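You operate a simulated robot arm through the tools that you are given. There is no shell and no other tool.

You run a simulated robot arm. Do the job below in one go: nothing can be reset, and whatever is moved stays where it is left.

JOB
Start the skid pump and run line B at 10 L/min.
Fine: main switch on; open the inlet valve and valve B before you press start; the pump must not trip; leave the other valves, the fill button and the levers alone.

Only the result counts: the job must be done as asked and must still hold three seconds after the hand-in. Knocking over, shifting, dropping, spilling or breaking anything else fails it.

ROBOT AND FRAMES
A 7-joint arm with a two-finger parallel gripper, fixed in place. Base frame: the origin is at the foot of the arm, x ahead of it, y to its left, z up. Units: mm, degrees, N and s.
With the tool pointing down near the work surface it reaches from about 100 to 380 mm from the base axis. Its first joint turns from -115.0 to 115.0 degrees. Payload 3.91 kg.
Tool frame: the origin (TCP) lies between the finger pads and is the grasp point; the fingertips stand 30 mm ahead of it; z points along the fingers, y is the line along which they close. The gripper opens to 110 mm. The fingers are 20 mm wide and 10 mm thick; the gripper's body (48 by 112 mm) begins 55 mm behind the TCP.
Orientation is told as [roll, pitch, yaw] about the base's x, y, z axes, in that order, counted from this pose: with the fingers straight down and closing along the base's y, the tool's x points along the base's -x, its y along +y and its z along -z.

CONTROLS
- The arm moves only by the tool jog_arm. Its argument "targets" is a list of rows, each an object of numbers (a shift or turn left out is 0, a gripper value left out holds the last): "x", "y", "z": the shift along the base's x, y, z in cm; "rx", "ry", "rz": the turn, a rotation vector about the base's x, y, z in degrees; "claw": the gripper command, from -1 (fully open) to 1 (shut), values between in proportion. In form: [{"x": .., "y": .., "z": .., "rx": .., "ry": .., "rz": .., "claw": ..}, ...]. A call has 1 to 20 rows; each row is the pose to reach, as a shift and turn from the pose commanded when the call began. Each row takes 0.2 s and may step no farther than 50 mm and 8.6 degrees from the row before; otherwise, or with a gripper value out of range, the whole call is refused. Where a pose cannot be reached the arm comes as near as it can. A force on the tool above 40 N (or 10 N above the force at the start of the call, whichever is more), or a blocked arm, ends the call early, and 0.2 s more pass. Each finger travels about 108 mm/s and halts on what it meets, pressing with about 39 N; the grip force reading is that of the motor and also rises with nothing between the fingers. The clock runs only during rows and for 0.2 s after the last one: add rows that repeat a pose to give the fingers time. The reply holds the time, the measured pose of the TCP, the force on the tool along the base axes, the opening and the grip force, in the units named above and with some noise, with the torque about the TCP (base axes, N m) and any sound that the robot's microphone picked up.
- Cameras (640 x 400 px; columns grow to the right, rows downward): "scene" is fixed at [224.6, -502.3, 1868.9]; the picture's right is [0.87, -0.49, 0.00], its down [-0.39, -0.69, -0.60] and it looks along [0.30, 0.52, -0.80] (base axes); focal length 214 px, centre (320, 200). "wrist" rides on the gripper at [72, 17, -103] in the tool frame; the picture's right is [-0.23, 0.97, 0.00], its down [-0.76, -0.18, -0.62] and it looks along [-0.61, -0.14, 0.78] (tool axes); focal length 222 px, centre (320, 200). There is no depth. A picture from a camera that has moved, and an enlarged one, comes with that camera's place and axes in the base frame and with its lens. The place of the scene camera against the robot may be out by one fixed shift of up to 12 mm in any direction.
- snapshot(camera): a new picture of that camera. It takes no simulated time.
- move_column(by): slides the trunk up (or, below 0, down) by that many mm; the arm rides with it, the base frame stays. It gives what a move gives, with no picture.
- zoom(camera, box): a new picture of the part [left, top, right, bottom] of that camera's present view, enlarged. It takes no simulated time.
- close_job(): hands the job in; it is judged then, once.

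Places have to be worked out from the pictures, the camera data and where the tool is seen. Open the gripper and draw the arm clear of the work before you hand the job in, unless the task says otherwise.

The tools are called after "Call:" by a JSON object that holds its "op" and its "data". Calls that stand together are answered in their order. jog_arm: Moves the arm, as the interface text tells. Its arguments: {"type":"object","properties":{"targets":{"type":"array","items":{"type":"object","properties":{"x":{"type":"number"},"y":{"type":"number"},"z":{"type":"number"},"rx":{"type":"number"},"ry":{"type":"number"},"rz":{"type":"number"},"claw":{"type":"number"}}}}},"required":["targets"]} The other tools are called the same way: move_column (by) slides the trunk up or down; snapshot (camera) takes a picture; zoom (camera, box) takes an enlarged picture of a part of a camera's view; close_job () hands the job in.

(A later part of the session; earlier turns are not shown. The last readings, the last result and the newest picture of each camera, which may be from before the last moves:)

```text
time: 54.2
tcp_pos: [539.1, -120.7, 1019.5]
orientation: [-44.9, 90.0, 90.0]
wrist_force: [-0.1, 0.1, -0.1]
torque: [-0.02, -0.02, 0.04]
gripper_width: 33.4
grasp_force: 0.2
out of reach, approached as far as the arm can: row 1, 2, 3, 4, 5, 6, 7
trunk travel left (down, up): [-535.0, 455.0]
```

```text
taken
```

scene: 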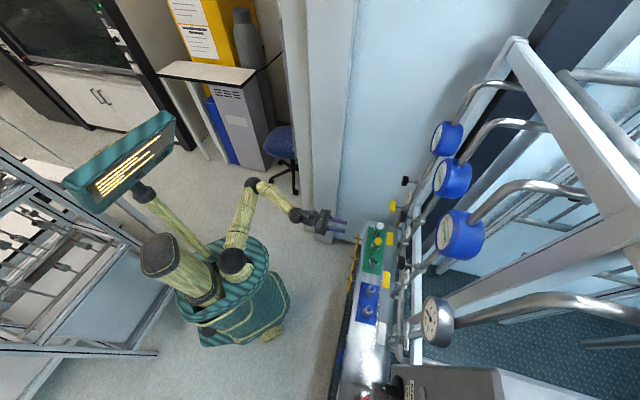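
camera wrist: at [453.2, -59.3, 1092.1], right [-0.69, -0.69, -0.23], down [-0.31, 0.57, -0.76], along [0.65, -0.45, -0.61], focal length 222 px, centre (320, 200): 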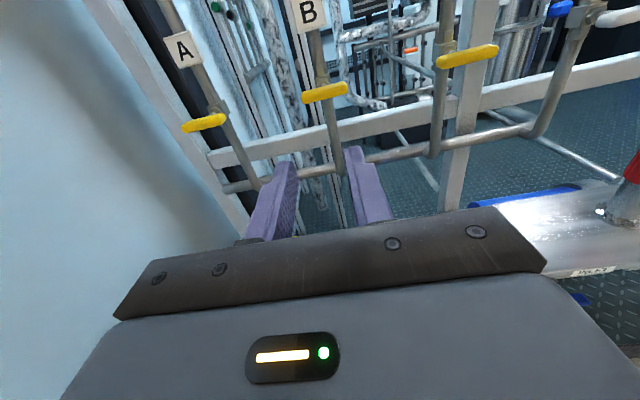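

B's yellow bar lies nearly on the tool axis, about 230 mm ahead. I roll the hand 90° clockwise so the fingers close vertically on the horizontal bar, leaving room to turn it counter-clockwise.

Call:
{"op": "jog_arm", "data": {"targets": [{"rx": 5.65, "ry": -5.65}, {"rx": 11.3, "ry": -11.3}, {"rx": 16.95, "ry": -16.95}, {"rx": 22.6, "ry": -22.6}, {"rx": 28.25, "ry": -28.25}, {"rx": 33.9, "ry": -33.9}, {"rx": 39.55, "ry": -39.55}, {"rx": 45.2, "ry": -45.2}, {"rx": 50.85, "ry": -50.85}, {"rx": 56.5, "ry": -56.5}, {"rx": 62.15, "ry": -62.15}, {"rx": 63.64, "ry": -63.64}]}}

Call:
{"op": "snapshot", "data": {"camera": "wrist"}}

Call:
{"op": "snapshot", "data": {"camera": "scene"}}

```text
time: 56.8
tcp_pos: [526.3, -123.8, 1064.5]
orientation: [-88.8, 0.6, 45.3]
wrist_force: [0.0, -0.6, -0.4]
torque: [0.05, -0.02, -0.02]
gripper_width: 33.0
grasp_force: 0.1
out of reach, approached as far as the arm can: row 10, 11, 12
trunk travel left (down, up): [-535.0, 455.0]
```

```text
taken
camera wrist: at [401.5, -103.2, 1049.1], right [0.14, 0.17, -0.98], down [0.1, 0.98, 0.18], along [0.99, -0.12, 0.12], focal length 222 px, centre (320, 200)
```

wrist: 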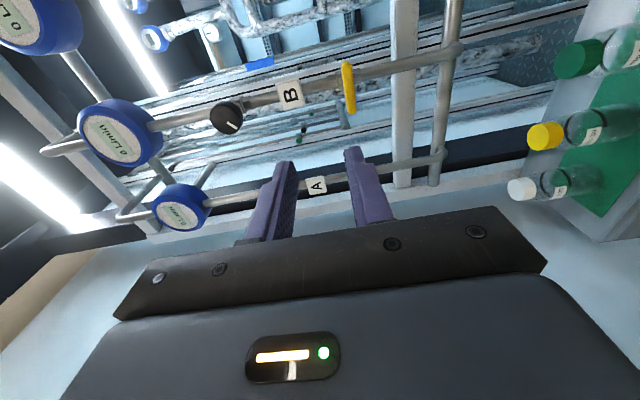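

```text
taken
```

scene: 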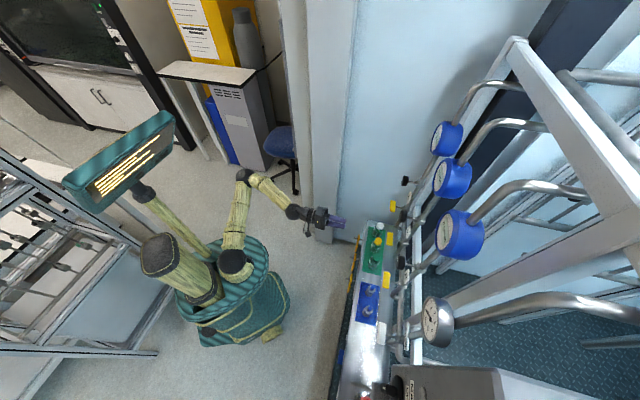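

The roll reached but the arm drifted up 45 mm at a joint limit, so it prefers the hand higher relative to the shoulder. I lower the trunk 100 mm to test that.

Call:
{"op": "move_column", "data": {"by": -100}}

Call:
{"op": "jog_arm", "data": {"targets": [{"z": 2.5}, {"z": 5.0}]}}

```text
time: 58.1
tcp_pos: [525.9, -124.1, 964.2]
orientation: [-88.8, 0.9, 45.3]
wrist_force: [0.8, 0.4, 0.6]
torque: [-0.01, 0.02, -0.04]
gripper_width: 33.0
grasp_force: 0.0
trunk travel left (down, up): [-435.0, 555.0]
```

```text
time: 58.8
tcp_pos: [527.2, -125.8, 1014.4]
orientation: [-88.9, 0.7, 45.3]
wrist_force: [0.6, -0.2, 0.5]
torque: [0.01, -0.01, -0.03]
gripper_width: 33.1
grasp_force: 0.0
trunk travel left (down, up): [-435.0, 555.0]
```

That works: now at z≈1014 with the roll kept. I look at the B bar from here.

Call:
{"op": "snapshot", "data": {"camera": "wrist"}}

Call:
{"op": "zoom", "data": {"camera": "wrist", "box": [240, 30, 400, 140]}}

```text
taken
camera wrist: at [401.8, -104.8, 999.2], right [0.14, 0.17, -0.98], down [0.1, 0.98, 0.18], along [0.99, -0.12, 0.12], focal length 222 px, centre (320, 200)
```

wrist: 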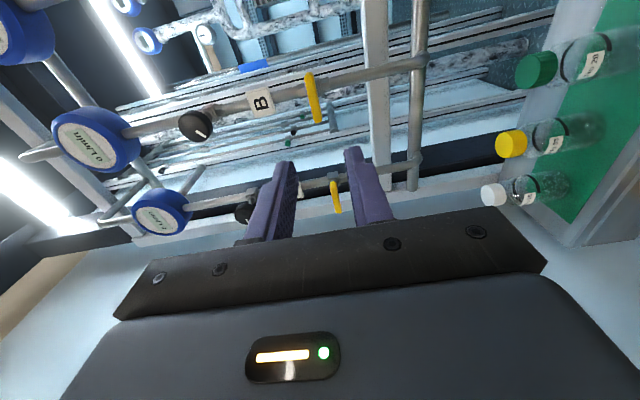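

```text
3.64 times, centred on (320, 85) of wrist
camera zoom: at [401.8, -104.8, 999.2], right [0.14, 0.17, -0.98], down [0.1, 0.98, 0.18], along [0.99, -0.12, 0.12], focal length 808 px, centre (320, 618)
```

zoom: 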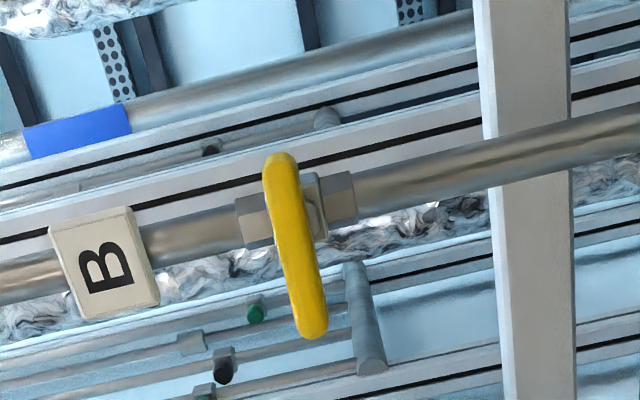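

B's bar centre is about 6 mm left and 7 mm up from the tool axis, some 215 mm ahead. I advance 138 mm with those corrections.

Call:
{"op": "jog_arm", "data": {"targets": [{"x": 2.6, "y": -2.3, "z": 0.3}, {"x": 5.1, "y": -4.7, "z": 0.7}, {"x": 7.7, "y": -7.0, "z": 0.7}, {"x": 10.2, "y": -9.3, "z": 0.7}]}}

Call:
{"op": "snapshot", "data": {"camera": "wrist"}}

Call:
{"op": "zoom", "data": {"camera": "wrist", "box": [240, 60, 400, 190]}}

```text
time: 59.8
tcp_pos: [629.4, -217.8, 1022.8]
orientation: [-88.7, 0.7, 45.4]
wrist_force: [-0.3, 0.5, 0.6]
torque: [0.0, 0.03, 0.02]
gripper_width: 32.8
grasp_force: 0.1
trunk travel left (down, up): [-435.0, 555.0]
```

```text
taken
camera wrist: at [505.6, -197.2, 1007.8], right [0.14, 0.17, -0.98], down [0.1, 0.98, 0.18], along [0.99, -0.12, 0.12], focal length 222 px, centre (320, 200)
```

wrist: 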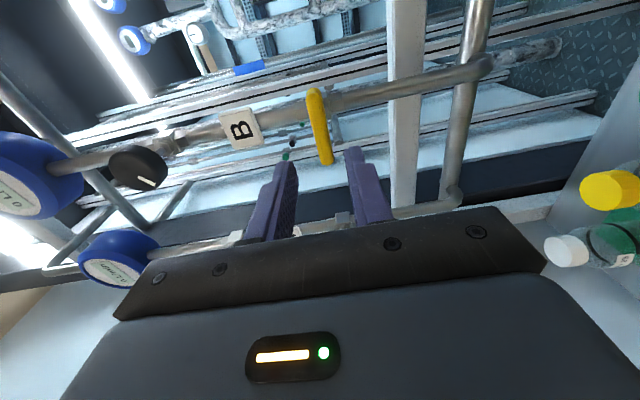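

```text
3.08 times, centred on (320, 125) of wrist
camera zoom: at [505.6, -197.2, 1007.8], right [0.14, 0.17, -0.98], down [0.1, 0.98, 0.18], along [0.99, -0.12, 0.12], focal length 684 px, centre (320, 431)
```

zoom: 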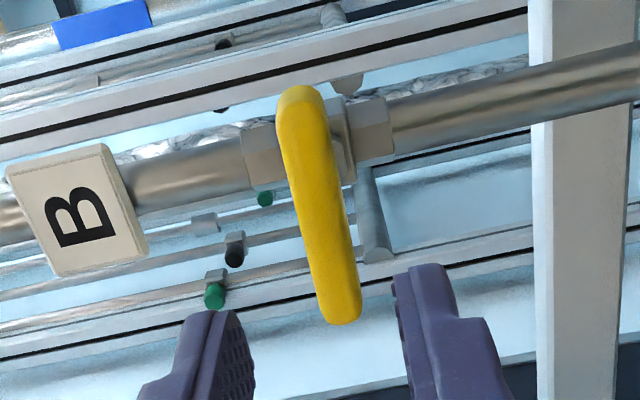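

The bar is centred between the fingers, ~83 mm ahead of the TCP. I advance 63 mm and close on it.

Call:
{"op": "jog_arm", "data": {"targets": [{"x": 2.3, "y": -2.3, "z": -0.1}, {"x": 4.45, "y": -4.45, "z": -0.15}, {"x": 4.45, "y": -4.45, "z": -0.15, "claw": 0.6}]}}

Call:
{"op": "zoom", "data": {"camera": "wrist", "box": [220, 60, 420, 210]}}

```text
time: 60.5
tcp_pos: [675.0, -263.4, 1018.5]
orientation: [-88.9, 0.8, 45.4]
wrist_force: [-0.6, 0.1, -0.5]
torque: [0.01, -0.03, 0.0]
gripper_width: 21.9
grasp_force: 0.1
trunk travel left (down, up): [-435.0, 555.0]
```

```text
2.67 times, centred on (320, 135) of wrist
camera zoom: at [549.6, -241.1, 1003.5], right [0.14, 0.17, -0.98], down [0.1, 0.98, 0.18], along [0.99, -0.12, 0.12], focal length 592 px, centre (320, 373)
```

zoom: 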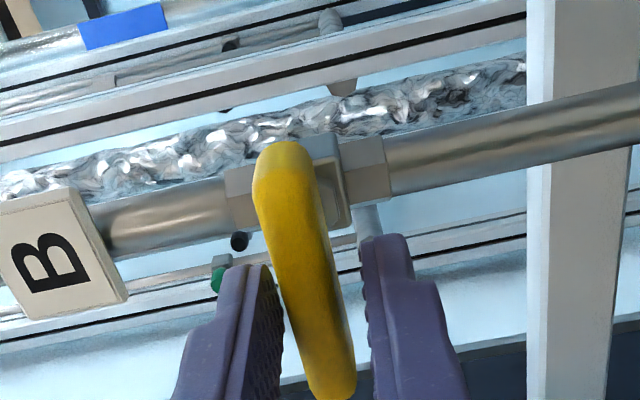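

Tips straddle the bar; the pivot is ~3 mm right of the TCP. I correct that, close, and test a 12° counter-clockwise turn.

Call:
{"op": "jog_arm", "data": {"targets": [{"x": -0.2, "y": -0.2, "z": 0.08, "claw": 0.6}, {"x": -0.2, "y": -0.2, "z": 0.08, "claw": 1.0}, {"x": -0.2, "y": -0.2, "z": 0.08, "claw": 1.0}, {"x": -0.2, "y": -0.2, "z": 0.08, "claw": 1.0}]}}

Call:
{"op": "jog_arm", "data": {"targets": [{"rx": -2.83, "ry": 2.83, "claw": 1.0}, {"rx": -5.66, "ry": 5.66, "claw": 1.0}, {"rx": -8.48, "ry": 8.48, "claw": 1.0}]}}

Call:
{"op": "zoom", "data": {"camera": "wrist", "box": [220, 60, 420, 210]}}

```text
time: 61.5
tcp_pos: [671.4, -263.4, 1020.9]
orientation: [-88.9, 0.7, 45.3]
wrist_force: [4.4, -2.0, 4.5]
torque: [-0.65, -0.63, 0.05]
gripper_width: 13.1
grasp_force: 45.0
trunk travel left (down, up): [-435.0, 555.0]
```

```text
time: 62.4
tcp_pos: [670.9, -264.2, 1020.9]
orientation: [-88.9, 12.8, 45.3]
wrist_force: [10.3, -4.8, 8.2]
torque: [-0.75, -0.77, -0.21]
gripper_width: 13.2
grasp_force: 45.8
trunk travel left (down, up): [-435.0, 555.0]
```

```text
2.67 times, centred on (320, 135) of wrist
camera zoom: at [545.9, -243.7, 1021.3], right [-0.01, 0.02, -1.0], down [0.11, 0.99, 0.02], along [0.99, -0.11, -0.01], focal length 592 px, centre (320, 373)
```

zoom: 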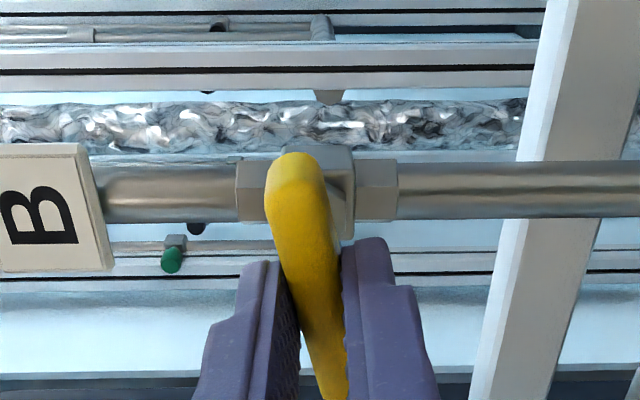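

It turns freely counter-clockwise with low force. Continuing to ~50°.

Call:
{"op": "jog_arm", "data": {"targets": [{"rx": -4.95, "ry": 4.95, "claw": 1.0}, {"rx": -9.9, "ry": 9.9, "claw": 1.0}, {"rx": -14.85, "ry": 14.85, "claw": 1.0}, {"rx": -19.8, "ry": 19.8, "claw": 1.0}, {"rx": -26.87, "ry": 26.87, "claw": 1.0}]}}

```text
refused: row 5 steps farther than a row can; nothing moved
```

Call:
{"op": "jog_arm", "data": {"targets": [{"rx": -4.95, "ry": 4.95, "claw": 1.0}, {"rx": -9.9, "ry": 9.9, "claw": 1.0}, {"rx": -14.85, "ry": 14.85, "claw": 1.0}, {"rx": -19.8, "ry": 19.8, "claw": 1.0}, {"rx": -25.46, "ry": 25.46, "claw": 1.0}]}}

Call:
{"op": "zoom", "data": {"camera": "wrist", "box": [220, 60, 420, 210]}}

```text
time: 63.5
tcp_pos: [672.1, -262.7, 1021.4]
orientation: [-88.8, 49.0, 45.3]
wrist_force: [23.9, -8.5, 24.0]
torque: [-1.09, -1.15, 0.17]
gripper_width: 13.2
grasp_force: 44.4
trunk travel left (down, up): [-435.0, 555.0]
```

```text
2.67 times, centred on (320, 135) of wrist
camera zoom: at [557.1, -232.4, 1065.2], right [-0.42, -0.4, -0.81], down [0.01, 0.89, -0.45], along [0.91, -0.2, -0.37], focal length 592 px, centre (320, 373)
```

zoom: 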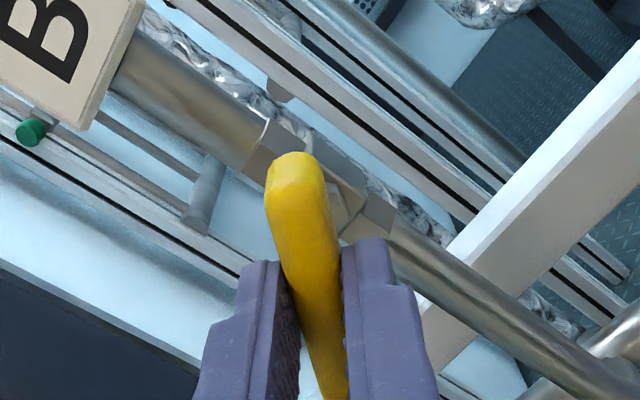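

Bar now at ~49°; the 24 N upward/forward pull says I hold it ~4.5 mm right of its pivot. I follow the arc upward and left while finishing to 90°.

Call:
{"op": "jog_arm", "data": {"targets": [{"x": 0.16, "y": 0.05, "z": 0.34, "claw": 1.0}, {"x": 0.2, "y": 0.09, "z": 0.38, "rx": -5.66, "ry": 5.66, "claw": 1.0}, {"x": 0.24, "y": 0.13, "z": 0.41, "rx": -11.31, "ry": 11.31, "claw": 1.0}, {"x": 0.28, "y": 0.17, "z": 0.43, "rx": -16.97, "ry": 16.97, "claw": 1.0}, {"x": 0.33, "y": 0.21, "z": 0.44, "rx": -22.63, "ry": 22.63, "claw": 1.0}, {"x": 0.37, "y": 0.26, "z": 0.45, "rx": -28.6, "ry": 28.6, "claw": 1.0}, {"x": 0.37, "y": 0.26, "z": 0.45, "rx": -28.6, "ry": 28.6, "claw": 1.0}]}}

Call:
{"op": "zoom", "data": {"camera": "wrist", "box": [220, 60, 420, 210]}}

```text
time: 65.2
tcp_pos: [673.7, -261.7, 1022.7]
orientation: [-50.5, 89.2, 83.2]
wrist_force: [-22.6, 6.4, -29.4]
torque: [0.4, 0.41, 0.57]
gripper_width: 13.4
grasp_force: 45.4
trunk travel left (down, up): [-435.0, 555.0]
```

```text
2.67 times, centred on (320, 135) of wrist
camera zoom: at [589.7, -200.7, 1094.4], right [-0.7, -0.67, -0.24], down [-0.3, 0.58, -0.75], along [0.64, -0.46, -0.61], focal length 592 px, centre (320, 373)
```

zoom: 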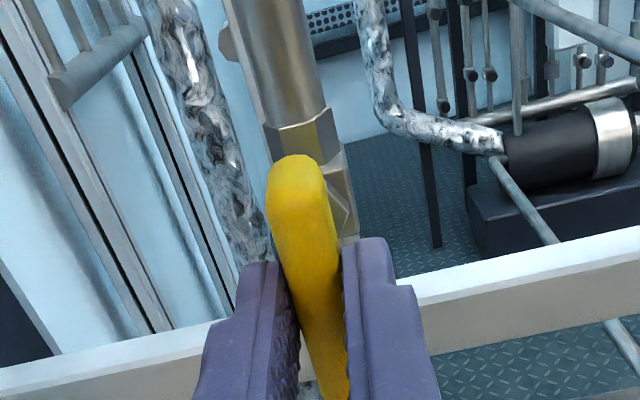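

The bar is vertical, along pipe B. I relieve the offset (3 mm down, slightly back) and push ~5° more to confirm it's on its stop.

Call:
{"op": "jog_arm", "data": {"targets": [{"x": -0.12, "y": -0.02, "z": -0.3, "claw": 1.0}, {"x": -0.12, "y": -0.02, "z": -0.3, "rx": -3.2, "ry": 3.2, "claw": 1.0}, {"x": -0.12, "y": -0.02, "z": -0.3, "rx": -3.2, "ry": 3.2, "claw": 1.0}]}}

```text
time: 66.0
tcp_pos: [673.5, -262.6, 1023.0]
orientation: [87.2, 86.3, -139.1]
wrist_force: [-5.9, -4.4, -12.5]
torque: [0.86, -0.58, 0.72]
gripper_width: 13.9
grasp_force: 45.1
trunk travel left (down, up): [-435.0, 555.0]
```

Stop met (1.0 N·m): valve B is fully open. I relax the twist, release, and retract 120 mm.

Call:
{"op": "jog_arm", "data": {"targets": [{"rx": 3.2, "ry": -3.2, "claw": 1.0}, {"rx": 3.2, "ry": -3.2, "claw": 0.4}, {"rx": 3.2, "ry": -3.2, "claw": 0.4}, {"rx": 3.2, "ry": -3.2, "x": -2, "y": 2, "claw": 0.4}, {"rx": 3.2, "ry": -3.2, "x": -5, "y": 5, "claw": 0.4}, {"rx": 3.2, "ry": -3.2, "x": -8.5, "y": 8.5, "claw": 0.4}]}}

Call:
{"op": "snapshot", "data": {"camera": "wrist"}}

Call:
{"op": "snapshot", "data": {"camera": "scene"}}

```text
time: 67.3
tcp_pos: [587.1, -178.5, 1022.6]
orientation: [-71.6, 89.2, 62.4]
wrist_force: [-0.3, 0.1, 0.4]
torque: [-0.04, -0.01, 0.0]
gripper_width: 33.1
grasp_force: 0.1
trunk travel left (down, up): [-435.0, 555.0]
```

```text
taken
camera wrist: at [502.7, -116.1, 1095.0], right [-0.7, -0.67, -0.24], down [-0.3, 0.58, -0.76], along [0.65, -0.46, -0.61], focal length 222 px, centre (320, 200)
```

wrist: 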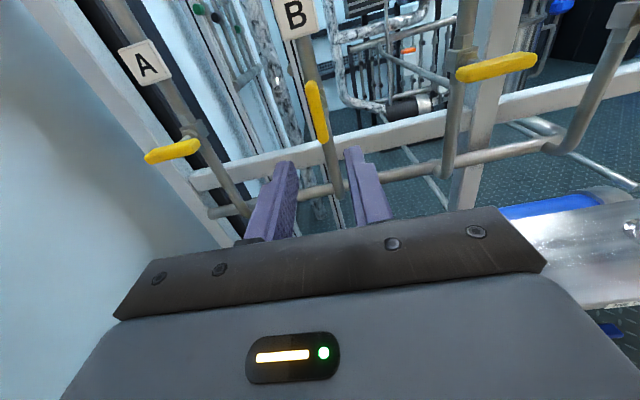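

```text
taken
```

scene: 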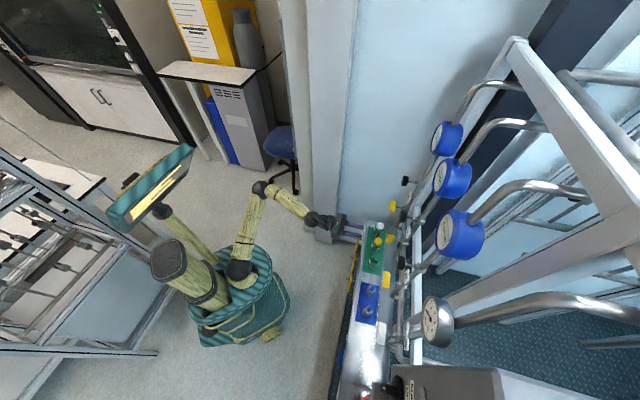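

Valve B's bar is vertical; A and C untouched. While here I raise the trunk 170 mm to look at the black knob on line B and its index mark.

Call:
{"op": "move_column", "data": {"by": 170}}

Call:
{"op": "snapshot", "data": {"camera": "wrist"}}

Call:
{"op": "zoom", "data": {"camera": "wrist", "box": [240, 20, 420, 150]}}

Call:
{"op": "zoom", "data": {"camera": "wrist", "box": [80, 0, 260, 170]}}

```text
time: 69.3
tcp_pos: [586.9, -178.4, 1193.0]
orientation: [-69.6, 89.2, 64.3]
wrist_force: [0.0, 0.3, 0.9]
torque: [-0.01, 0.01, -0.01]
gripper_width: 33.1
grasp_force: 0.0
trunk travel left (down, up): [-605.0, 385.0]
```

```text
taken
camera wrist: at [503.2, -116.0, 1264.7], right [-0.7, -0.67, -0.24], down [-0.3, 0.58, -0.76], along [0.65, -0.46, -0.61], focal length 222 px, centre (320, 200)
```

wrist: 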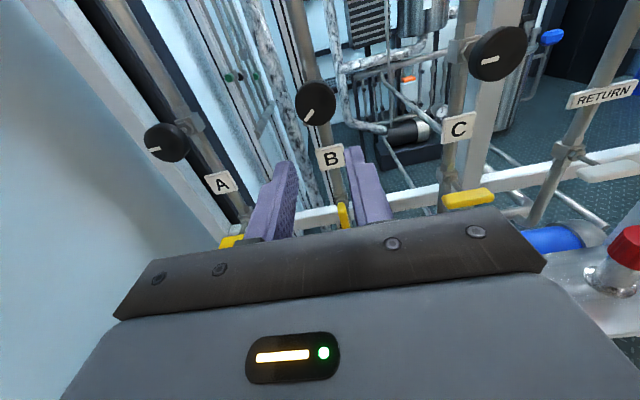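

```text
3.08 times, centred on (330, 85) of wrist
camera zoom: at [503.2, -116.0, 1264.7], right [-0.7, -0.67, -0.24], down [-0.3, 0.58, -0.76], along [0.65, -0.46, -0.61], focal length 684 px, centre (289, 554)
```

zoom: 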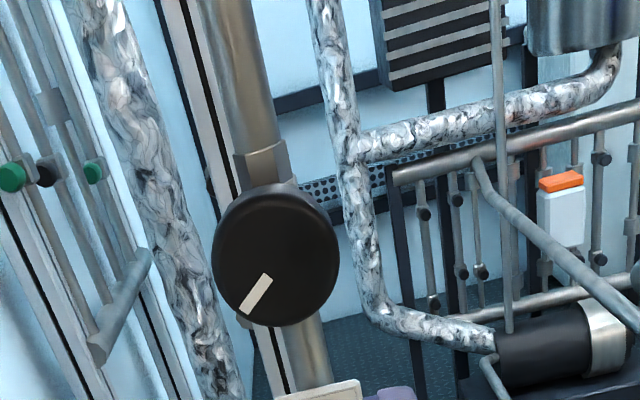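

```text
2.35 times, centred on (170, 85) of wrist
camera zoom: at [503.2, -116.0, 1264.7], right [-0.7, -0.67, -0.24], down [-0.3, 0.58, -0.76], along [0.65, -0.46, -0.61], focal length 523 px, centre (673, 471)
```

zoom: 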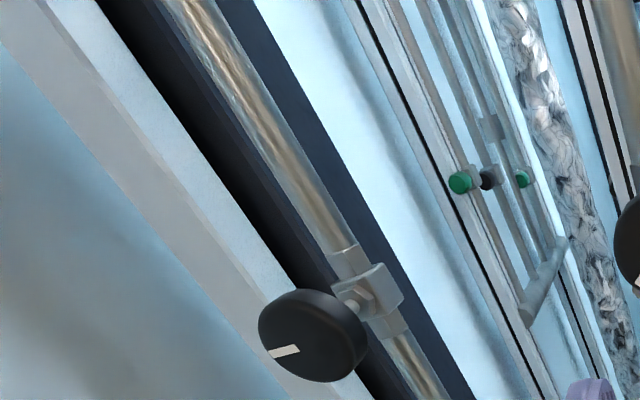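

Knob B's index points to about 7 o'clock. I check C's and A's knob marks for comparison, plus the meters.

Call:
{"op": "zoom", "data": {"camera": "wrist", "box": [430, 10, 560, 110]}}

Call:
{"op": "zoom", "data": {"camera": "scene", "box": [400, 100, 500, 270]}}

```text
4.00 times, centred on (495, 60) of wrist
camera zoom: at [503.2, -116.0, 1264.7], right [-0.7, -0.67, -0.24], down [-0.3, 0.58, -0.76], along [0.65, -0.46, -0.61], focal length 888 px, centre (-380, 760)
```

zoom: 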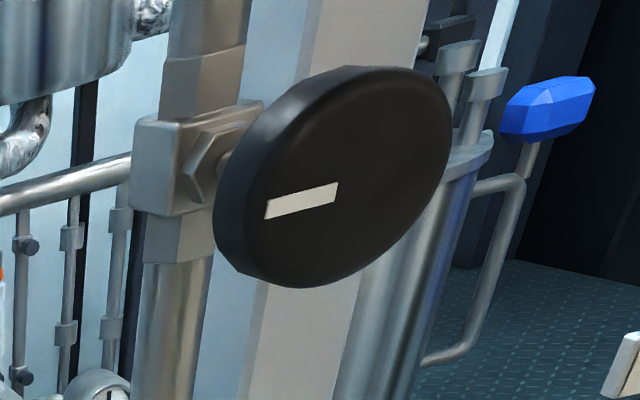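

```text
2.35 times, centred on (450, 185) of scene
camera zoom: at [224.6, -502.3, 1868.9], right [0.87, -0.49, 0.0], down [-0.39, -0.69, -0.6], along [0.3, 0.52, -0.8], focal length 505 px, centre (14, 235)
```

zoom: 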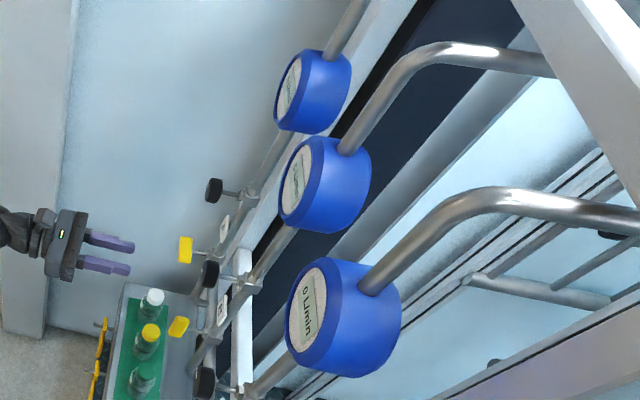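

A and C point near 9 o'clock, B near 7. I open the gripper to ~80 mm and advance 85 mm toward knob B to localise it.

Call:
{"op": "jog_arm", "data": {"targets": [{"x": 2.2, "y": -1.9, "z": 0.3, "claw": -0.45}, {"x": 4.2, "y": -3.9, "z": 0.6, "claw": -0.45}, {"x": 6.1, "y": -5.9, "z": 0.6, "claw": -0.45}]}}

Call:
{"op": "snapshot", "data": {"camera": "wrist"}}

Call:
{"op": "zoom", "data": {"camera": "wrist", "box": [240, 60, 400, 190]}}

```text
time: 70.1
tcp_pos: [646.9, -236.2, 1197.9]
orientation: [-68.6, 89.1, 65.2]
wrist_force: [0.2, -0.4, -0.2]
torque: [0.01, -0.02, -0.04]
gripper_width: 80.1
grasp_force: 0.1
trunk travel left (down, up): [-605.0, 385.0]
```

```text
taken
camera wrist: at [563.3, -174.8, 1270.3], right [-0.7, -0.67, -0.24], down [-0.3, 0.58, -0.76], along [0.65, -0.46, -0.61], focal length 222 px, centre (320, 200)
```

wrist: 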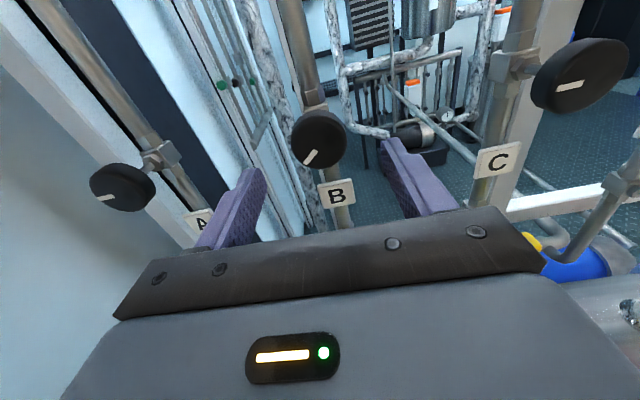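

```text
3.08 times, centred on (320, 125) of wrist
camera zoom: at [563.3, -174.8, 1270.3], right [-0.7, -0.67, -0.24], down [-0.3, 0.58, -0.76], along [0.65, -0.46, -0.61], focal length 684 px, centre (320, 431)
```

zoom: 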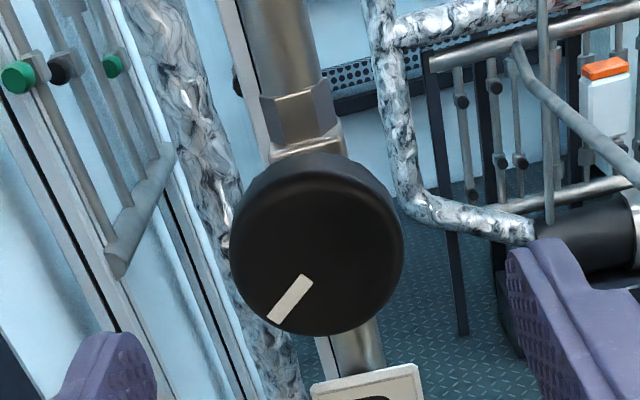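

Knob B's face centre is about p=673 mm (48 mm ahead), 4 mm above, radius ~20 mm. I pre-roll the hand 60° counter-clockwise here so I'll have clockwise travel available.

Call:
{"op": "jog_arm", "data": {"targets": [{"rx": -5.3, "ry": 5.3}, {"rx": -10.6, "ry": 10.6}, {"rx": -15.9, "ry": 15.9}, {"rx": -21.2, "ry": 21.2}, {"rx": -26.5, "ry": 26.5}, {"rx": -31.8, "ry": 31.8}, {"rx": -37.1, "ry": 37.1}, {"rx": -42.4, "ry": 42.4}]}}

Call:
{"op": "snapshot", "data": {"camera": "wrist"}}

Call:
{"op": "zoom", "data": {"camera": "wrist", "box": [240, 60, 400, 190]}}

```text
time: 71.9
tcp_pos: [647.8, -236.4, 1199.5]
orientation: [91.1, 30.7, -135.3]
wrist_force: [0.0, 0.1, -0.6]
torque: [-0.01, 0.0, 0.04]
gripper_width: 79.8
grasp_force: 0.1
trunk travel left (down, up): [-605.0, 385.0]
```

```text
taken
camera wrist: at [614.4, -125.2, 1248.0], right [-0.5, -0.47, 0.72], down [-0.83, 0.05, -0.55], along [0.23, -0.88, -0.42], focal length 222 px, centre (320, 200)
```

wrist: 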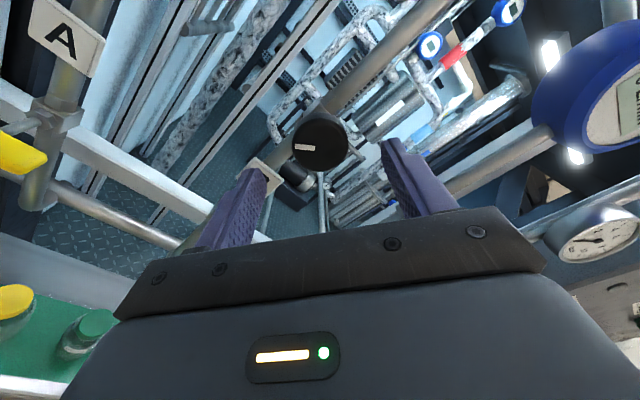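

```text
3.08 times, centred on (320, 125) of wrist
camera zoom: at [614.4, -125.2, 1248.0], right [-0.5, -0.47, 0.72], down [-0.83, 0.05, -0.55], along [0.23, -0.88, -0.42], focal length 684 px, centre (320, 431)
```

zoom: 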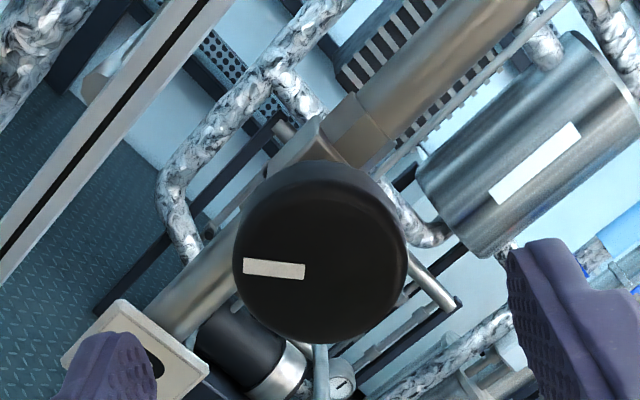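

Knob centre is within 3 mm of the tool axis. I advance 30 mm so the pads overlap the knob rim and close on it.

Call:
{"op": "jog_arm", "data": {"targets": [{"x": 1.1, "y": -1.0, "z": 0.3, "claw": -0.45}, {"x": 2.23, "y": -2.01, "z": 0.3, "claw": -0.45}, {"x": 2.23, "y": -2.01, "z": 0.3, "claw": 1.0}, {"x": 2.23, "y": -2.01, "z": 0.3, "claw": 1.0}, {"x": 2.23, "y": -2.01, "z": 0.3, "claw": 1.0}]}}

Call:
{"op": "zoom", "data": {"camera": "wrist", "box": [220, 60, 420, 210]}}

```text
time: 73.1
tcp_pos: [673.2, -256.4, 1201.7]
orientation: [90.8, 30.8, -135.3]
wrist_force: [1.2, -1.3, -2.8]
torque: [0.25, 0.25, 0.51]
gripper_width: 43.4
grasp_force: 45.0
trunk travel left (down, up): [-605.0, 385.0]
```

```text
2.67 times, centred on (320, 135) of wrist
camera zoom: at [637.7, -144.9, 1250.8], right [-0.5, -0.48, 0.72], down [-0.83, 0.05, -0.55], along [0.23, -0.88, -0.42], focal length 592 px, centre (320, 373)
```

zoom: 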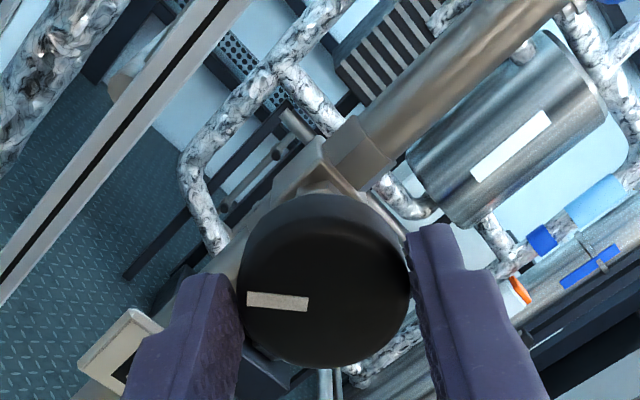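

Knob B is gripped (43 mm). First a small counter-clockwise test turn of 8° to feel whether it's at a stop.

Call:
{"op": "jog_arm", "data": {"targets": [{"rx": -2.83, "ry": 2.83, "claw": 1.0}, {"rx": -5.66, "ry": 5.66, "claw": 1.0}, {"rx": -5.66, "ry": 5.66, "claw": 1.0}]}}

Call:
{"op": "zoom", "data": {"camera": "wrist", "box": [220, 60, 420, 210]}}

```text
time: 73.9
tcp_pos: [672.2, -255.7, 1201.8]
orientation: [90.9, 22.7, -135.3]
wrist_force: [-1.9, 5.5, -10.9]
torque: [0.54, 0.43, -0.42]
gripper_width: 43.6
grasp_force: 45.1
trunk travel left (down, up): [-605.0, 385.0]
```

```text
2.67 times, centred on (320, 135) of wrist
camera zoom: at [642.4, -140.2, 1242.1], right [-0.43, -0.4, 0.81], down [-0.88, 0.0, -0.47], along [0.19, -0.92, -0.35], focal length 592 px, centre (320, 373)
```

zoom: 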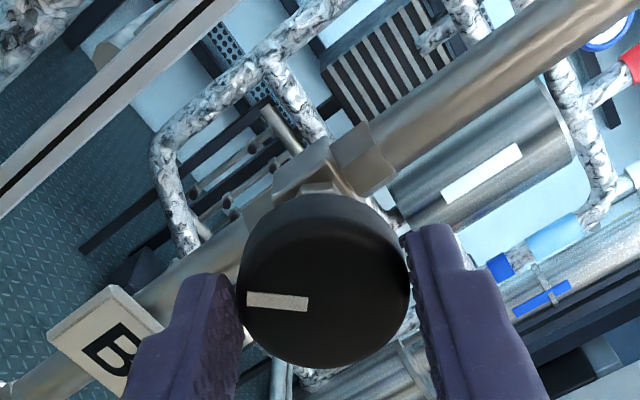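

No stop counter-clockwise; it turned freely. I now explore clockwise in steps, watching for a stop, to learn the knob's range before starting the pump.

Call:
{"op": "jog_arm", "data": {"targets": [{"rx": 5.66, "ry": -5.66, "claw": 1.0}, {"rx": 11.31, "ry": -11.31, "claw": 1.0}, {"rx": 16.97, "ry": -16.97, "claw": 1.0}, {"rx": 22.63, "ry": -22.63, "claw": 1.0}, {"rx": 28.28, "ry": -28.28, "claw": 1.0}]}}

Call:
{"op": "zoom", "data": {"camera": "wrist", "box": [220, 60, 420, 210]}}

```text
time: 75.1
tcp_pos: [670.2, -257.6, 1203.4]
orientation: [90.9, 63.0, -135.4]
wrist_force: [8.5, -6.4, 13.0]
torque: [0.08, 0.12, 0.24]
gripper_width: 43.5
grasp_force: 45.2
trunk travel left (down, up): [-605.0, 385.0]
```

```text
2.67 times, centred on (320, 135) of wrist
camera zoom: at [611.8, -170.5, 1273.7], right [-0.7, -0.67, 0.24], down [-0.56, 0.32, -0.76], along [0.44, -0.67, -0.6], focal length 592 px, centre (320, 373)
```

zoom: 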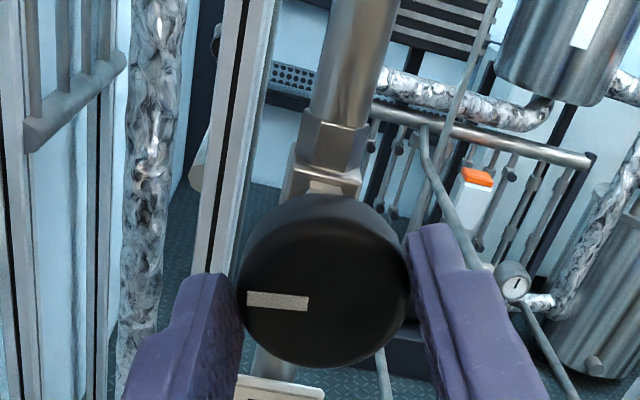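

Now the mark is at about 9 o'clock, still free. Continuing clockwise another 64° in two calls.

Call:
{"op": "jog_arm", "data": {"targets": [{"rx": 5.66, "ry": -5.66, "claw": 1.0}, {"rx": 11.31, "ry": -11.31, "claw": 1.0}, {"rx": 16.97, "ry": -16.97, "claw": 1.0}, {"rx": 22.63, "ry": -22.63, "claw": 1.0}]}}

Call:
{"op": "jog_arm", "data": {"targets": [{"rx": 5.66, "ry": -5.66, "claw": 1.0}, {"rx": 11.31, "ry": -11.31, "claw": 1.0}, {"rx": 16.97, "ry": -16.97, "claw": 1.0}, {"rx": 22.63, "ry": -22.63, "claw": 1.0}]}}

Call:
{"op": "zoom", "data": {"camera": "wrist", "box": [220, 60, 420, 210]}}

```text
time: 76.1
tcp_pos: [668.7, -258.0, 1202.9]
orientation: [-85.1, 84.9, 48.6]
wrist_force: [-6.4, -6.7, 1.2]
torque: [-0.34, 0.31, 0.02]
gripper_width: 43.6
grasp_force: 45.0
trunk travel left (down, up): [-605.0, 385.0]
```

```text
time: 77.1
tcp_pos: [669.1, -259.3, 1201.1]
orientation: [-88.3, 53.0, 45.4]
wrist_force: [-12.5, -9.7, -4.9]
torque: [-0.49, 0.57, -0.18]
gripper_width: 43.9
grasp_force: 45.4
trunk travel left (down, up): [-605.0, 385.0]
```

```text
2.67 times, centred on (320, 135) of wrist
camera zoom: at [556.2, -225.5, 1250.1], right [-0.47, -0.44, -0.77], down [-0.01, 0.87, -0.49], along [0.88, -0.22, -0.41], focal length 592 px, centre (320, 373)
```

zoom: 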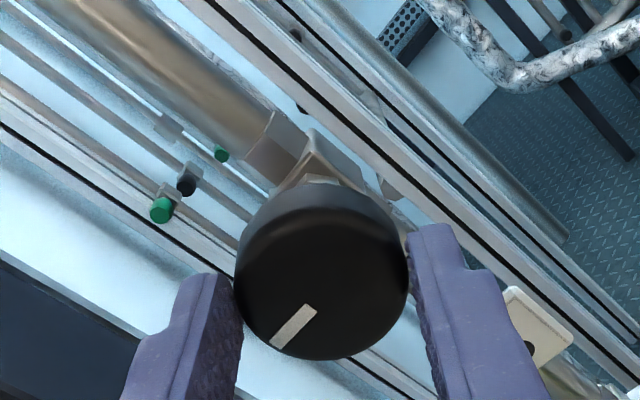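

The knob hit a clockwise stop at ~9 o'clock — the same position as A and C — and the fingers slipped there; B had been ~50° counter-clockwise of it. So counter-clockwise most likely opens. I turn it 96° counter-clockwise from the stop to a middling opening, safe either way.

Call:
{"op": "jog_arm", "data": {"targets": [{"rx": -5.66, "ry": 5.66, "claw": 1.0}, {"rx": -11.31, "ry": 11.31, "claw": 1.0}, {"rx": -16.97, "ry": 16.97, "claw": 1.0}, {"rx": -22.63, "ry": 22.63, "claw": 1.0}, {"rx": -28.28, "ry": 28.28, "claw": 1.0}, {"rx": -33.94, "ry": 33.94, "claw": 1.0}]}}

Call:
{"op": "zoom", "data": {"camera": "wrist", "box": [220, 60, 420, 210]}}

```text
time: 78.5
tcp_pos: [669.1, -259.8, 1201.1]
orientation: [89.4, 78.8, -136.7]
wrist_force: [-14.2, -4.4, -13.8]
torque: [0.53, 0.54, -0.19]
gripper_width: 43.4
grasp_force: 45.1
trunk travel left (down, up): [-605.0, 385.0]
```

```text
2.67 times, centred on (320, 135) of wrist
camera zoom: at [596.1, -185.7, 1275.1], right [-0.72, -0.69, -0.03], down [-0.41, 0.47, -0.78], along [0.56, -0.55, -0.62], focal length 592 px, centre (320, 373)
```

zoom: 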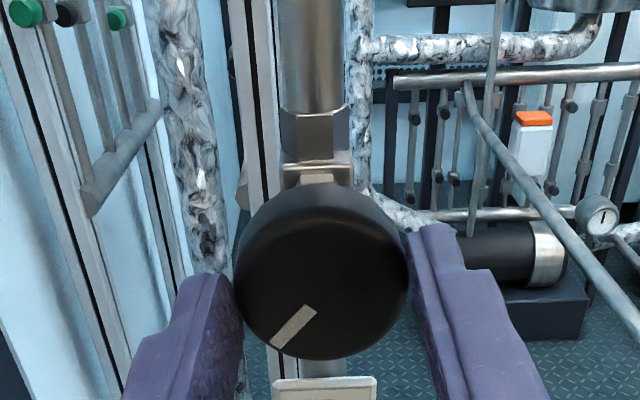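

Mark back at ~7 o'clock (its initial place). Continuing another 48° counter-clockwise with a small centring correction.

Call:
{"op": "jog_arm", "data": {"targets": [{"x": -0.07, "y": -0.07, "z": -0.1, "rx": -5.66, "ry": 5.66, "claw": 1.0}, {"x": -0.07, "y": -0.07, "z": -0.15, "rx": -11.31, "ry": 11.31, "claw": 1.0}, {"x": -0.07, "y": -0.07, "z": -0.15, "rx": -16.97, "ry": 16.97, "claw": 1.0}, {"x": -0.07, "y": -0.07, "z": -0.15, "rx": -22.63, "ry": 22.63, "claw": 1.0}, {"x": -0.07, "y": -0.07, "z": -0.15, "rx": -28.28, "ry": 28.28, "claw": 1.0}, {"x": -0.07, "y": -0.07, "z": -0.15, "rx": -33.94, "ry": 33.94, "claw": 1.0}]}}

Call:
{"op": "zoom", "data": {"camera": "wrist", "box": [220, 60, 420, 210]}}

```text
time: 79.9
tcp_pos: [669.6, -257.5, 1199.3]
orientation: [90.9, 30.7, -135.3]
wrist_force: [-3.4, -2.8, -4.6]
torque: [0.03, 0.02, 0.76]
gripper_width: 43.7
grasp_force: 45.4
trunk travel left (down, up): [-605.0, 385.0]
```

```text
2.67 times, centred on (320, 135) of wrist
camera zoom: at [635.9, -145.8, 1249.5], right [-0.5, -0.48, 0.72], down [-0.83, 0.05, -0.55], along [0.23, -0.88, -0.42], focal length 592 px, centre (320, 373)
```

zoom: 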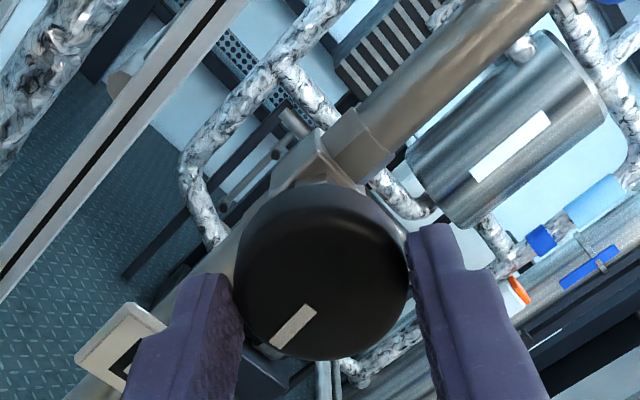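

Moderately open at ~96° from the stop. Since the as-found setting (~50°) is the one the skid was left at, I turn back about 36° to sit near 60°, safe under either convention, then release and back off.

Call:
{"op": "jog_arm", "data": {"targets": [{"rx": 5.09, "ry": -5.09, "claw": 1.0}, {"rx": 10.18, "ry": -10.18, "claw": 1.0}, {"rx": 15.27, "ry": -15.27, "claw": 1.0}, {"rx": 20.36, "ry": -20.36, "claw": 1.0}, {"rx": 25.45, "ry": -25.45, "claw": 1.0}, {"rx": 25.45, "ry": -25.45, "claw": -0.45}, {"rx": 25.45, "ry": -25.45, "claw": -0.45}, {"rx": 25.45, "ry": -25.45, "x": -2.5, "y": 2.5, "claw": -0.45}, {"rx": 25.45, "ry": -25.45, "x": -5.5, "y": 5.5, "claw": -0.45}, {"rx": 25.45, "ry": -25.45, "x": -9, "y": 9, "claw": -0.45}]}}

Call:
{"op": "snapshot", "data": {"camera": "wrist"}}

Call:
{"op": "zoom", "data": {"camera": "wrist", "box": [240, 20, 400, 150]}}

```text
time: 82.1
tcp_pos: [579.9, -168.1, 1200.9]
orientation: [90.6, 66.8, -135.6]
wrist_force: [-0.1, 1.2, 0.3]
torque: [-0.02, 0.01, 0.01]
gripper_width: 79.6
grasp_force: 0.0
trunk travel left (down, up): [-605.0, 385.0]
```

```text
taken
camera wrist: at [516.3, -84.2, 1272.1], right [-0.71, -0.68, 0.17], down [-0.53, 0.35, -0.77], along [0.47, -0.64, -0.61], focal length 222 px, centre (320, 200)
```

wrist: 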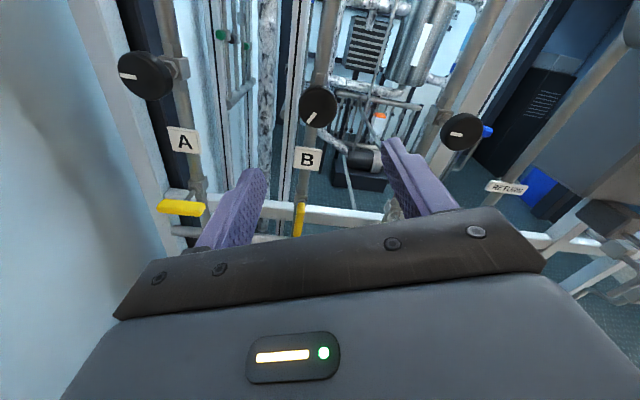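

```text
3.08 times, centred on (320, 85) of wrist
camera zoom: at [516.3, -84.2, 1272.1], right [-0.71, -0.68, 0.17], down [-0.53, 0.35, -0.77], along [0.47, -0.64, -0.61], focal length 684 px, centre (320, 554)
```

zoom: 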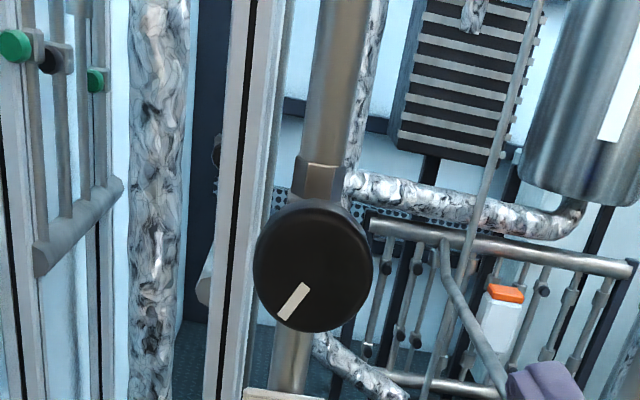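

Knob B now sits ~62° from its stop. I back off, roll upright, and travel right along the skid toward the MAIN switch at a safe distance.

Call:
{"op": "jog_arm", "data": {"targets": [{"x": -1.8, "y": 1.8, "rx": 5.3, "ry": -5.3, "rz": 0.4}, {"x": -3.5, "y": 3.5, "rx": 10.6, "ry": -10.6, "rz": 0.8}, {"x": -3.5, "y": 3.5, "rx": 16.2, "ry": -16.2, "rz": 1.15}, {"x": -7.0, "y": 0, "rx": 16.2, "ry": -16.2, "rz": 1.15}, {"x": -10.5, "y": -3.5, "rx": 16.2, "ry": -16.2, "rz": 1.15}, {"x": -14.0, "y": -7.0, "rx": 16.2, "ry": -16.2, "rz": 1.15}, {"x": -17.5, "y": -10.5, "rx": 16.2, "ry": -16.2, "rz": 1.15}, {"x": -21.0, "y": -14.0, "rx": 16.2, "ry": -16.2, "rz": 1.15}, {"x": -24.5, "y": -17.5, "rx": 16.2, "ry": -16.2, "rz": 1.15}, {"x": -28.0, "y": -21.0, "rx": 16.2, "ry": -16.2, "rz": 1.15}, {"x": -31.5, "y": -24.5, "rx": 16.2, "ry": -16.2, "rz": 1.15}, {"x": -35.0, "y": -28.0, "rx": 16.2, "ry": -16.2, "rz": 1.15}, {"x": -38.6, "y": -31.6, "rx": 16.2, "ry": -16.2, "rz": 1.15}]}}

Call:
{"op": "snapshot", "data": {"camera": "wrist"}}

Call:
{"op": "snapshot", "data": {"camera": "scene"}}

```text
refused: row 13 steps farther than a row can; nothing moved
```

```text
taken
camera wrist: at [516.3, -84.2, 1272.1], right [-0.71, -0.68, 0.17], down [-0.53, 0.35, -0.77], along [0.47, -0.64, -0.61], focal length 222 px, centre (320, 200)
```

wrist: 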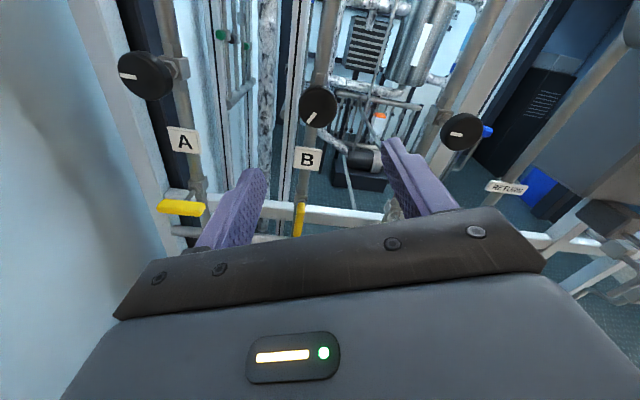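

```text
taken
```

scene: 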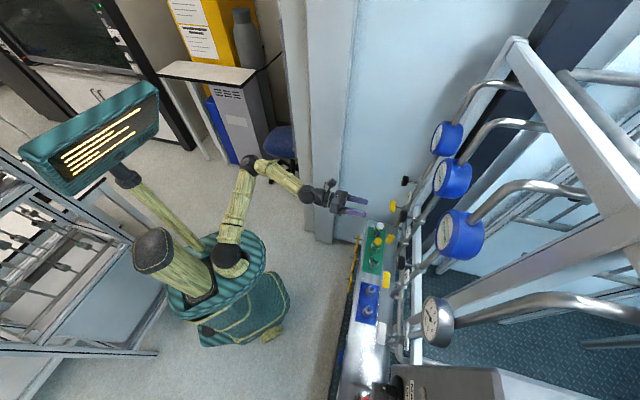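

The last step was slightly over 50 mm; I resend with the final row trimmed.

Call:
{"op": "jog_arm", "data": {"targets": [{"x": -1.8, "y": 1.8, "rx": 5.3, "ry": -5.3, "rz": 0.4}, {"x": -3.5, "y": 3.5, "rx": 10.6, "ry": -10.6, "rz": 0.8}, {"x": -3.5, "y": 3.5, "rx": 16.2, "ry": -16.2, "rz": 1.15}, {"x": -7.0, "y": 0, "rx": 16.2, "ry": -16.2, "rz": 1.15}, {"x": -10.5, "y": -3.5, "rx": 16.2, "ry": -16.2, "rz": 1.15}, {"x": -14.0, "y": -7.0, "rx": 16.2, "ry": -16.2, "rz": 1.15}, {"x": -17.5, "y": -10.5, "rx": 16.2, "ry": -16.2, "rz": 1.15}, {"x": -21.0, "y": -14.0, "rx": 16.2, "ry": -16.2, "rz": 1.15}, {"x": -24.5, "y": -17.5, "rx": 16.2, "ry": -16.2, "rz": 1.15}, {"x": -28.0, "y": -21.0, "rx": 16.2, "ry": -16.2, "rz": 1.15}, {"x": -31.5, "y": -24.5, "rx": 16.2, "ry": -16.2, "rz": 1.15}, {"x": -35.0, "y": -28.0, "rx": 16.2, "ry": -16.2, "rz": 1.15}, {"x": -38.5, "y": -31.5, "rx": 16.2, "ry": -16.2, "rz": 1.15}]}}

Call:
{"op": "snapshot", "data": {"camera": "wrist"}}

Call:
{"op": "snapshot", "data": {"camera": "scene"}}

```text
time: 84.9
tcp_pos: [194.4, -482.8, 1200.4]
orientation: [124.1, 89.9, -100.7]
wrist_force: [-2.6, -1.5, -0.1]
torque: [0.0, -0.01, 0.12]
gripper_width: 79.5
grasp_force: 0.1
trunk travel left (down, up): [-605.0, 385.0]
```

```text
taken
camera wrist: at [108.3, -422.3, 1271.9], right [-0.69, -0.69, -0.23], down [-0.32, 0.56, -0.76], along [0.65, -0.45, -0.61], focal length 222 px, centre (320, 200)
```

wrist: 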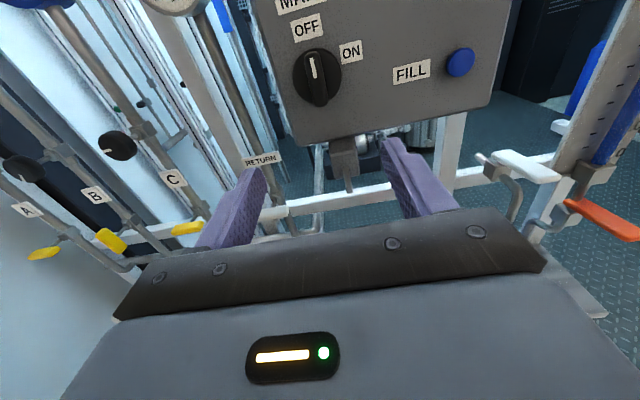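

```text
taken
```

scene: 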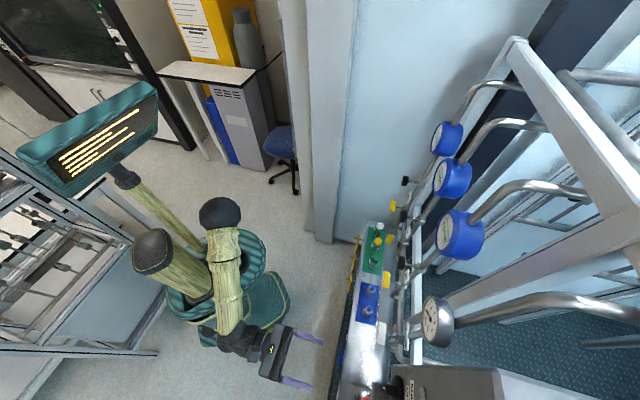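

Now in front of the MAIN switch, with the mark pointing up to OFF. Zooming for precise localisation.

Call:
{"op": "zoom", "data": {"camera": "wrist", "box": [260, 0, 400, 110]}}

Call:
{"op": "zoom", "data": {"camera": "wrist", "box": [300, 110, 440, 220]}}

```text
3.64 times, centred on (330, 55) of wrist
camera zoom: at [108.3, -422.3, 1271.9], right [-0.69, -0.69, -0.23], down [-0.32, 0.56, -0.76], along [0.65, -0.45, -0.61], focal length 808 px, centre (284, 727)
```

zoom: 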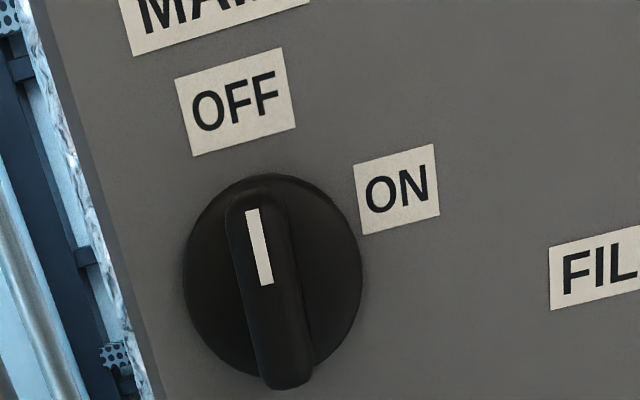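

```text
3.64 times, centred on (370, 165) of wrist
camera zoom: at [108.3, -422.3, 1271.9], right [-0.69, -0.69, -0.23], down [-0.32, 0.56, -0.76], along [0.65, -0.45, -0.61], focal length 808 px, centre (138, 327)
```

zoom: 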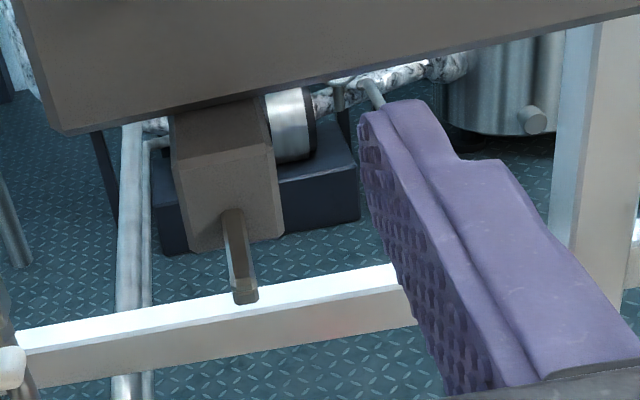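

I judge the knob's pivot near u≈-203, z≈1214. I advance 100 mm, rise 13 mm and narrow the fingers to ~50 mm, then re-measure.

Call:
{"op": "jog_arm", "data": {"targets": [{"x": 2.4, "y": -2.4, "z": 0.5, "claw": 0.09}, {"x": 4.8, "y": -4.8, "z": 1.0, "claw": 0.09}, {"x": 7.1, "y": -7.1, "z": 1.3, "claw": 0.09}]}}

Call:
{"op": "snapshot", "data": {"camera": "wrist"}}

Call:
{"op": "zoom", "data": {"camera": "wrist", "box": [240, 40, 400, 170]}}

```text
time: 85.7
tcp_pos: [265.6, -552.6, 1211.9]
orientation: [77.5, 89.7, -147.7]
wrist_force: [-0.5, 0.1, 1.2]
torque: [-0.01, -0.01, 0.0]
gripper_width: 50.1
grasp_force: 0.0
trunk travel left (down, up): [-605.0, 385.0]
```

```text
taken
camera wrist: at [180.7, -491.4, 1283.2], right [-0.69, -0.69, -0.22], down [-0.32, 0.56, -0.76], along [0.65, -0.45, -0.61], focal length 222 px, centre (320, 200)
```

wrist: 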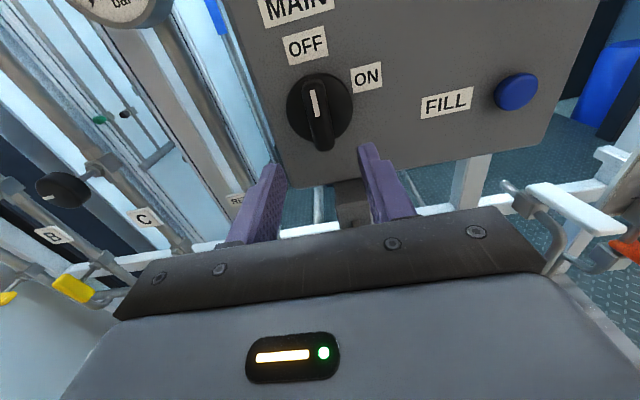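

```text
3.08 times, centred on (320, 105) of wrist
camera zoom: at [180.7, -491.4, 1283.2], right [-0.69, -0.69, -0.22], down [-0.32, 0.56, -0.76], along [0.65, -0.45, -0.61], focal length 684 px, centre (320, 492)
```

zoom: 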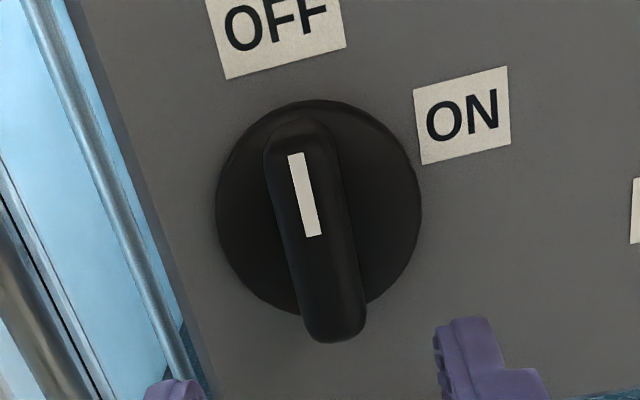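

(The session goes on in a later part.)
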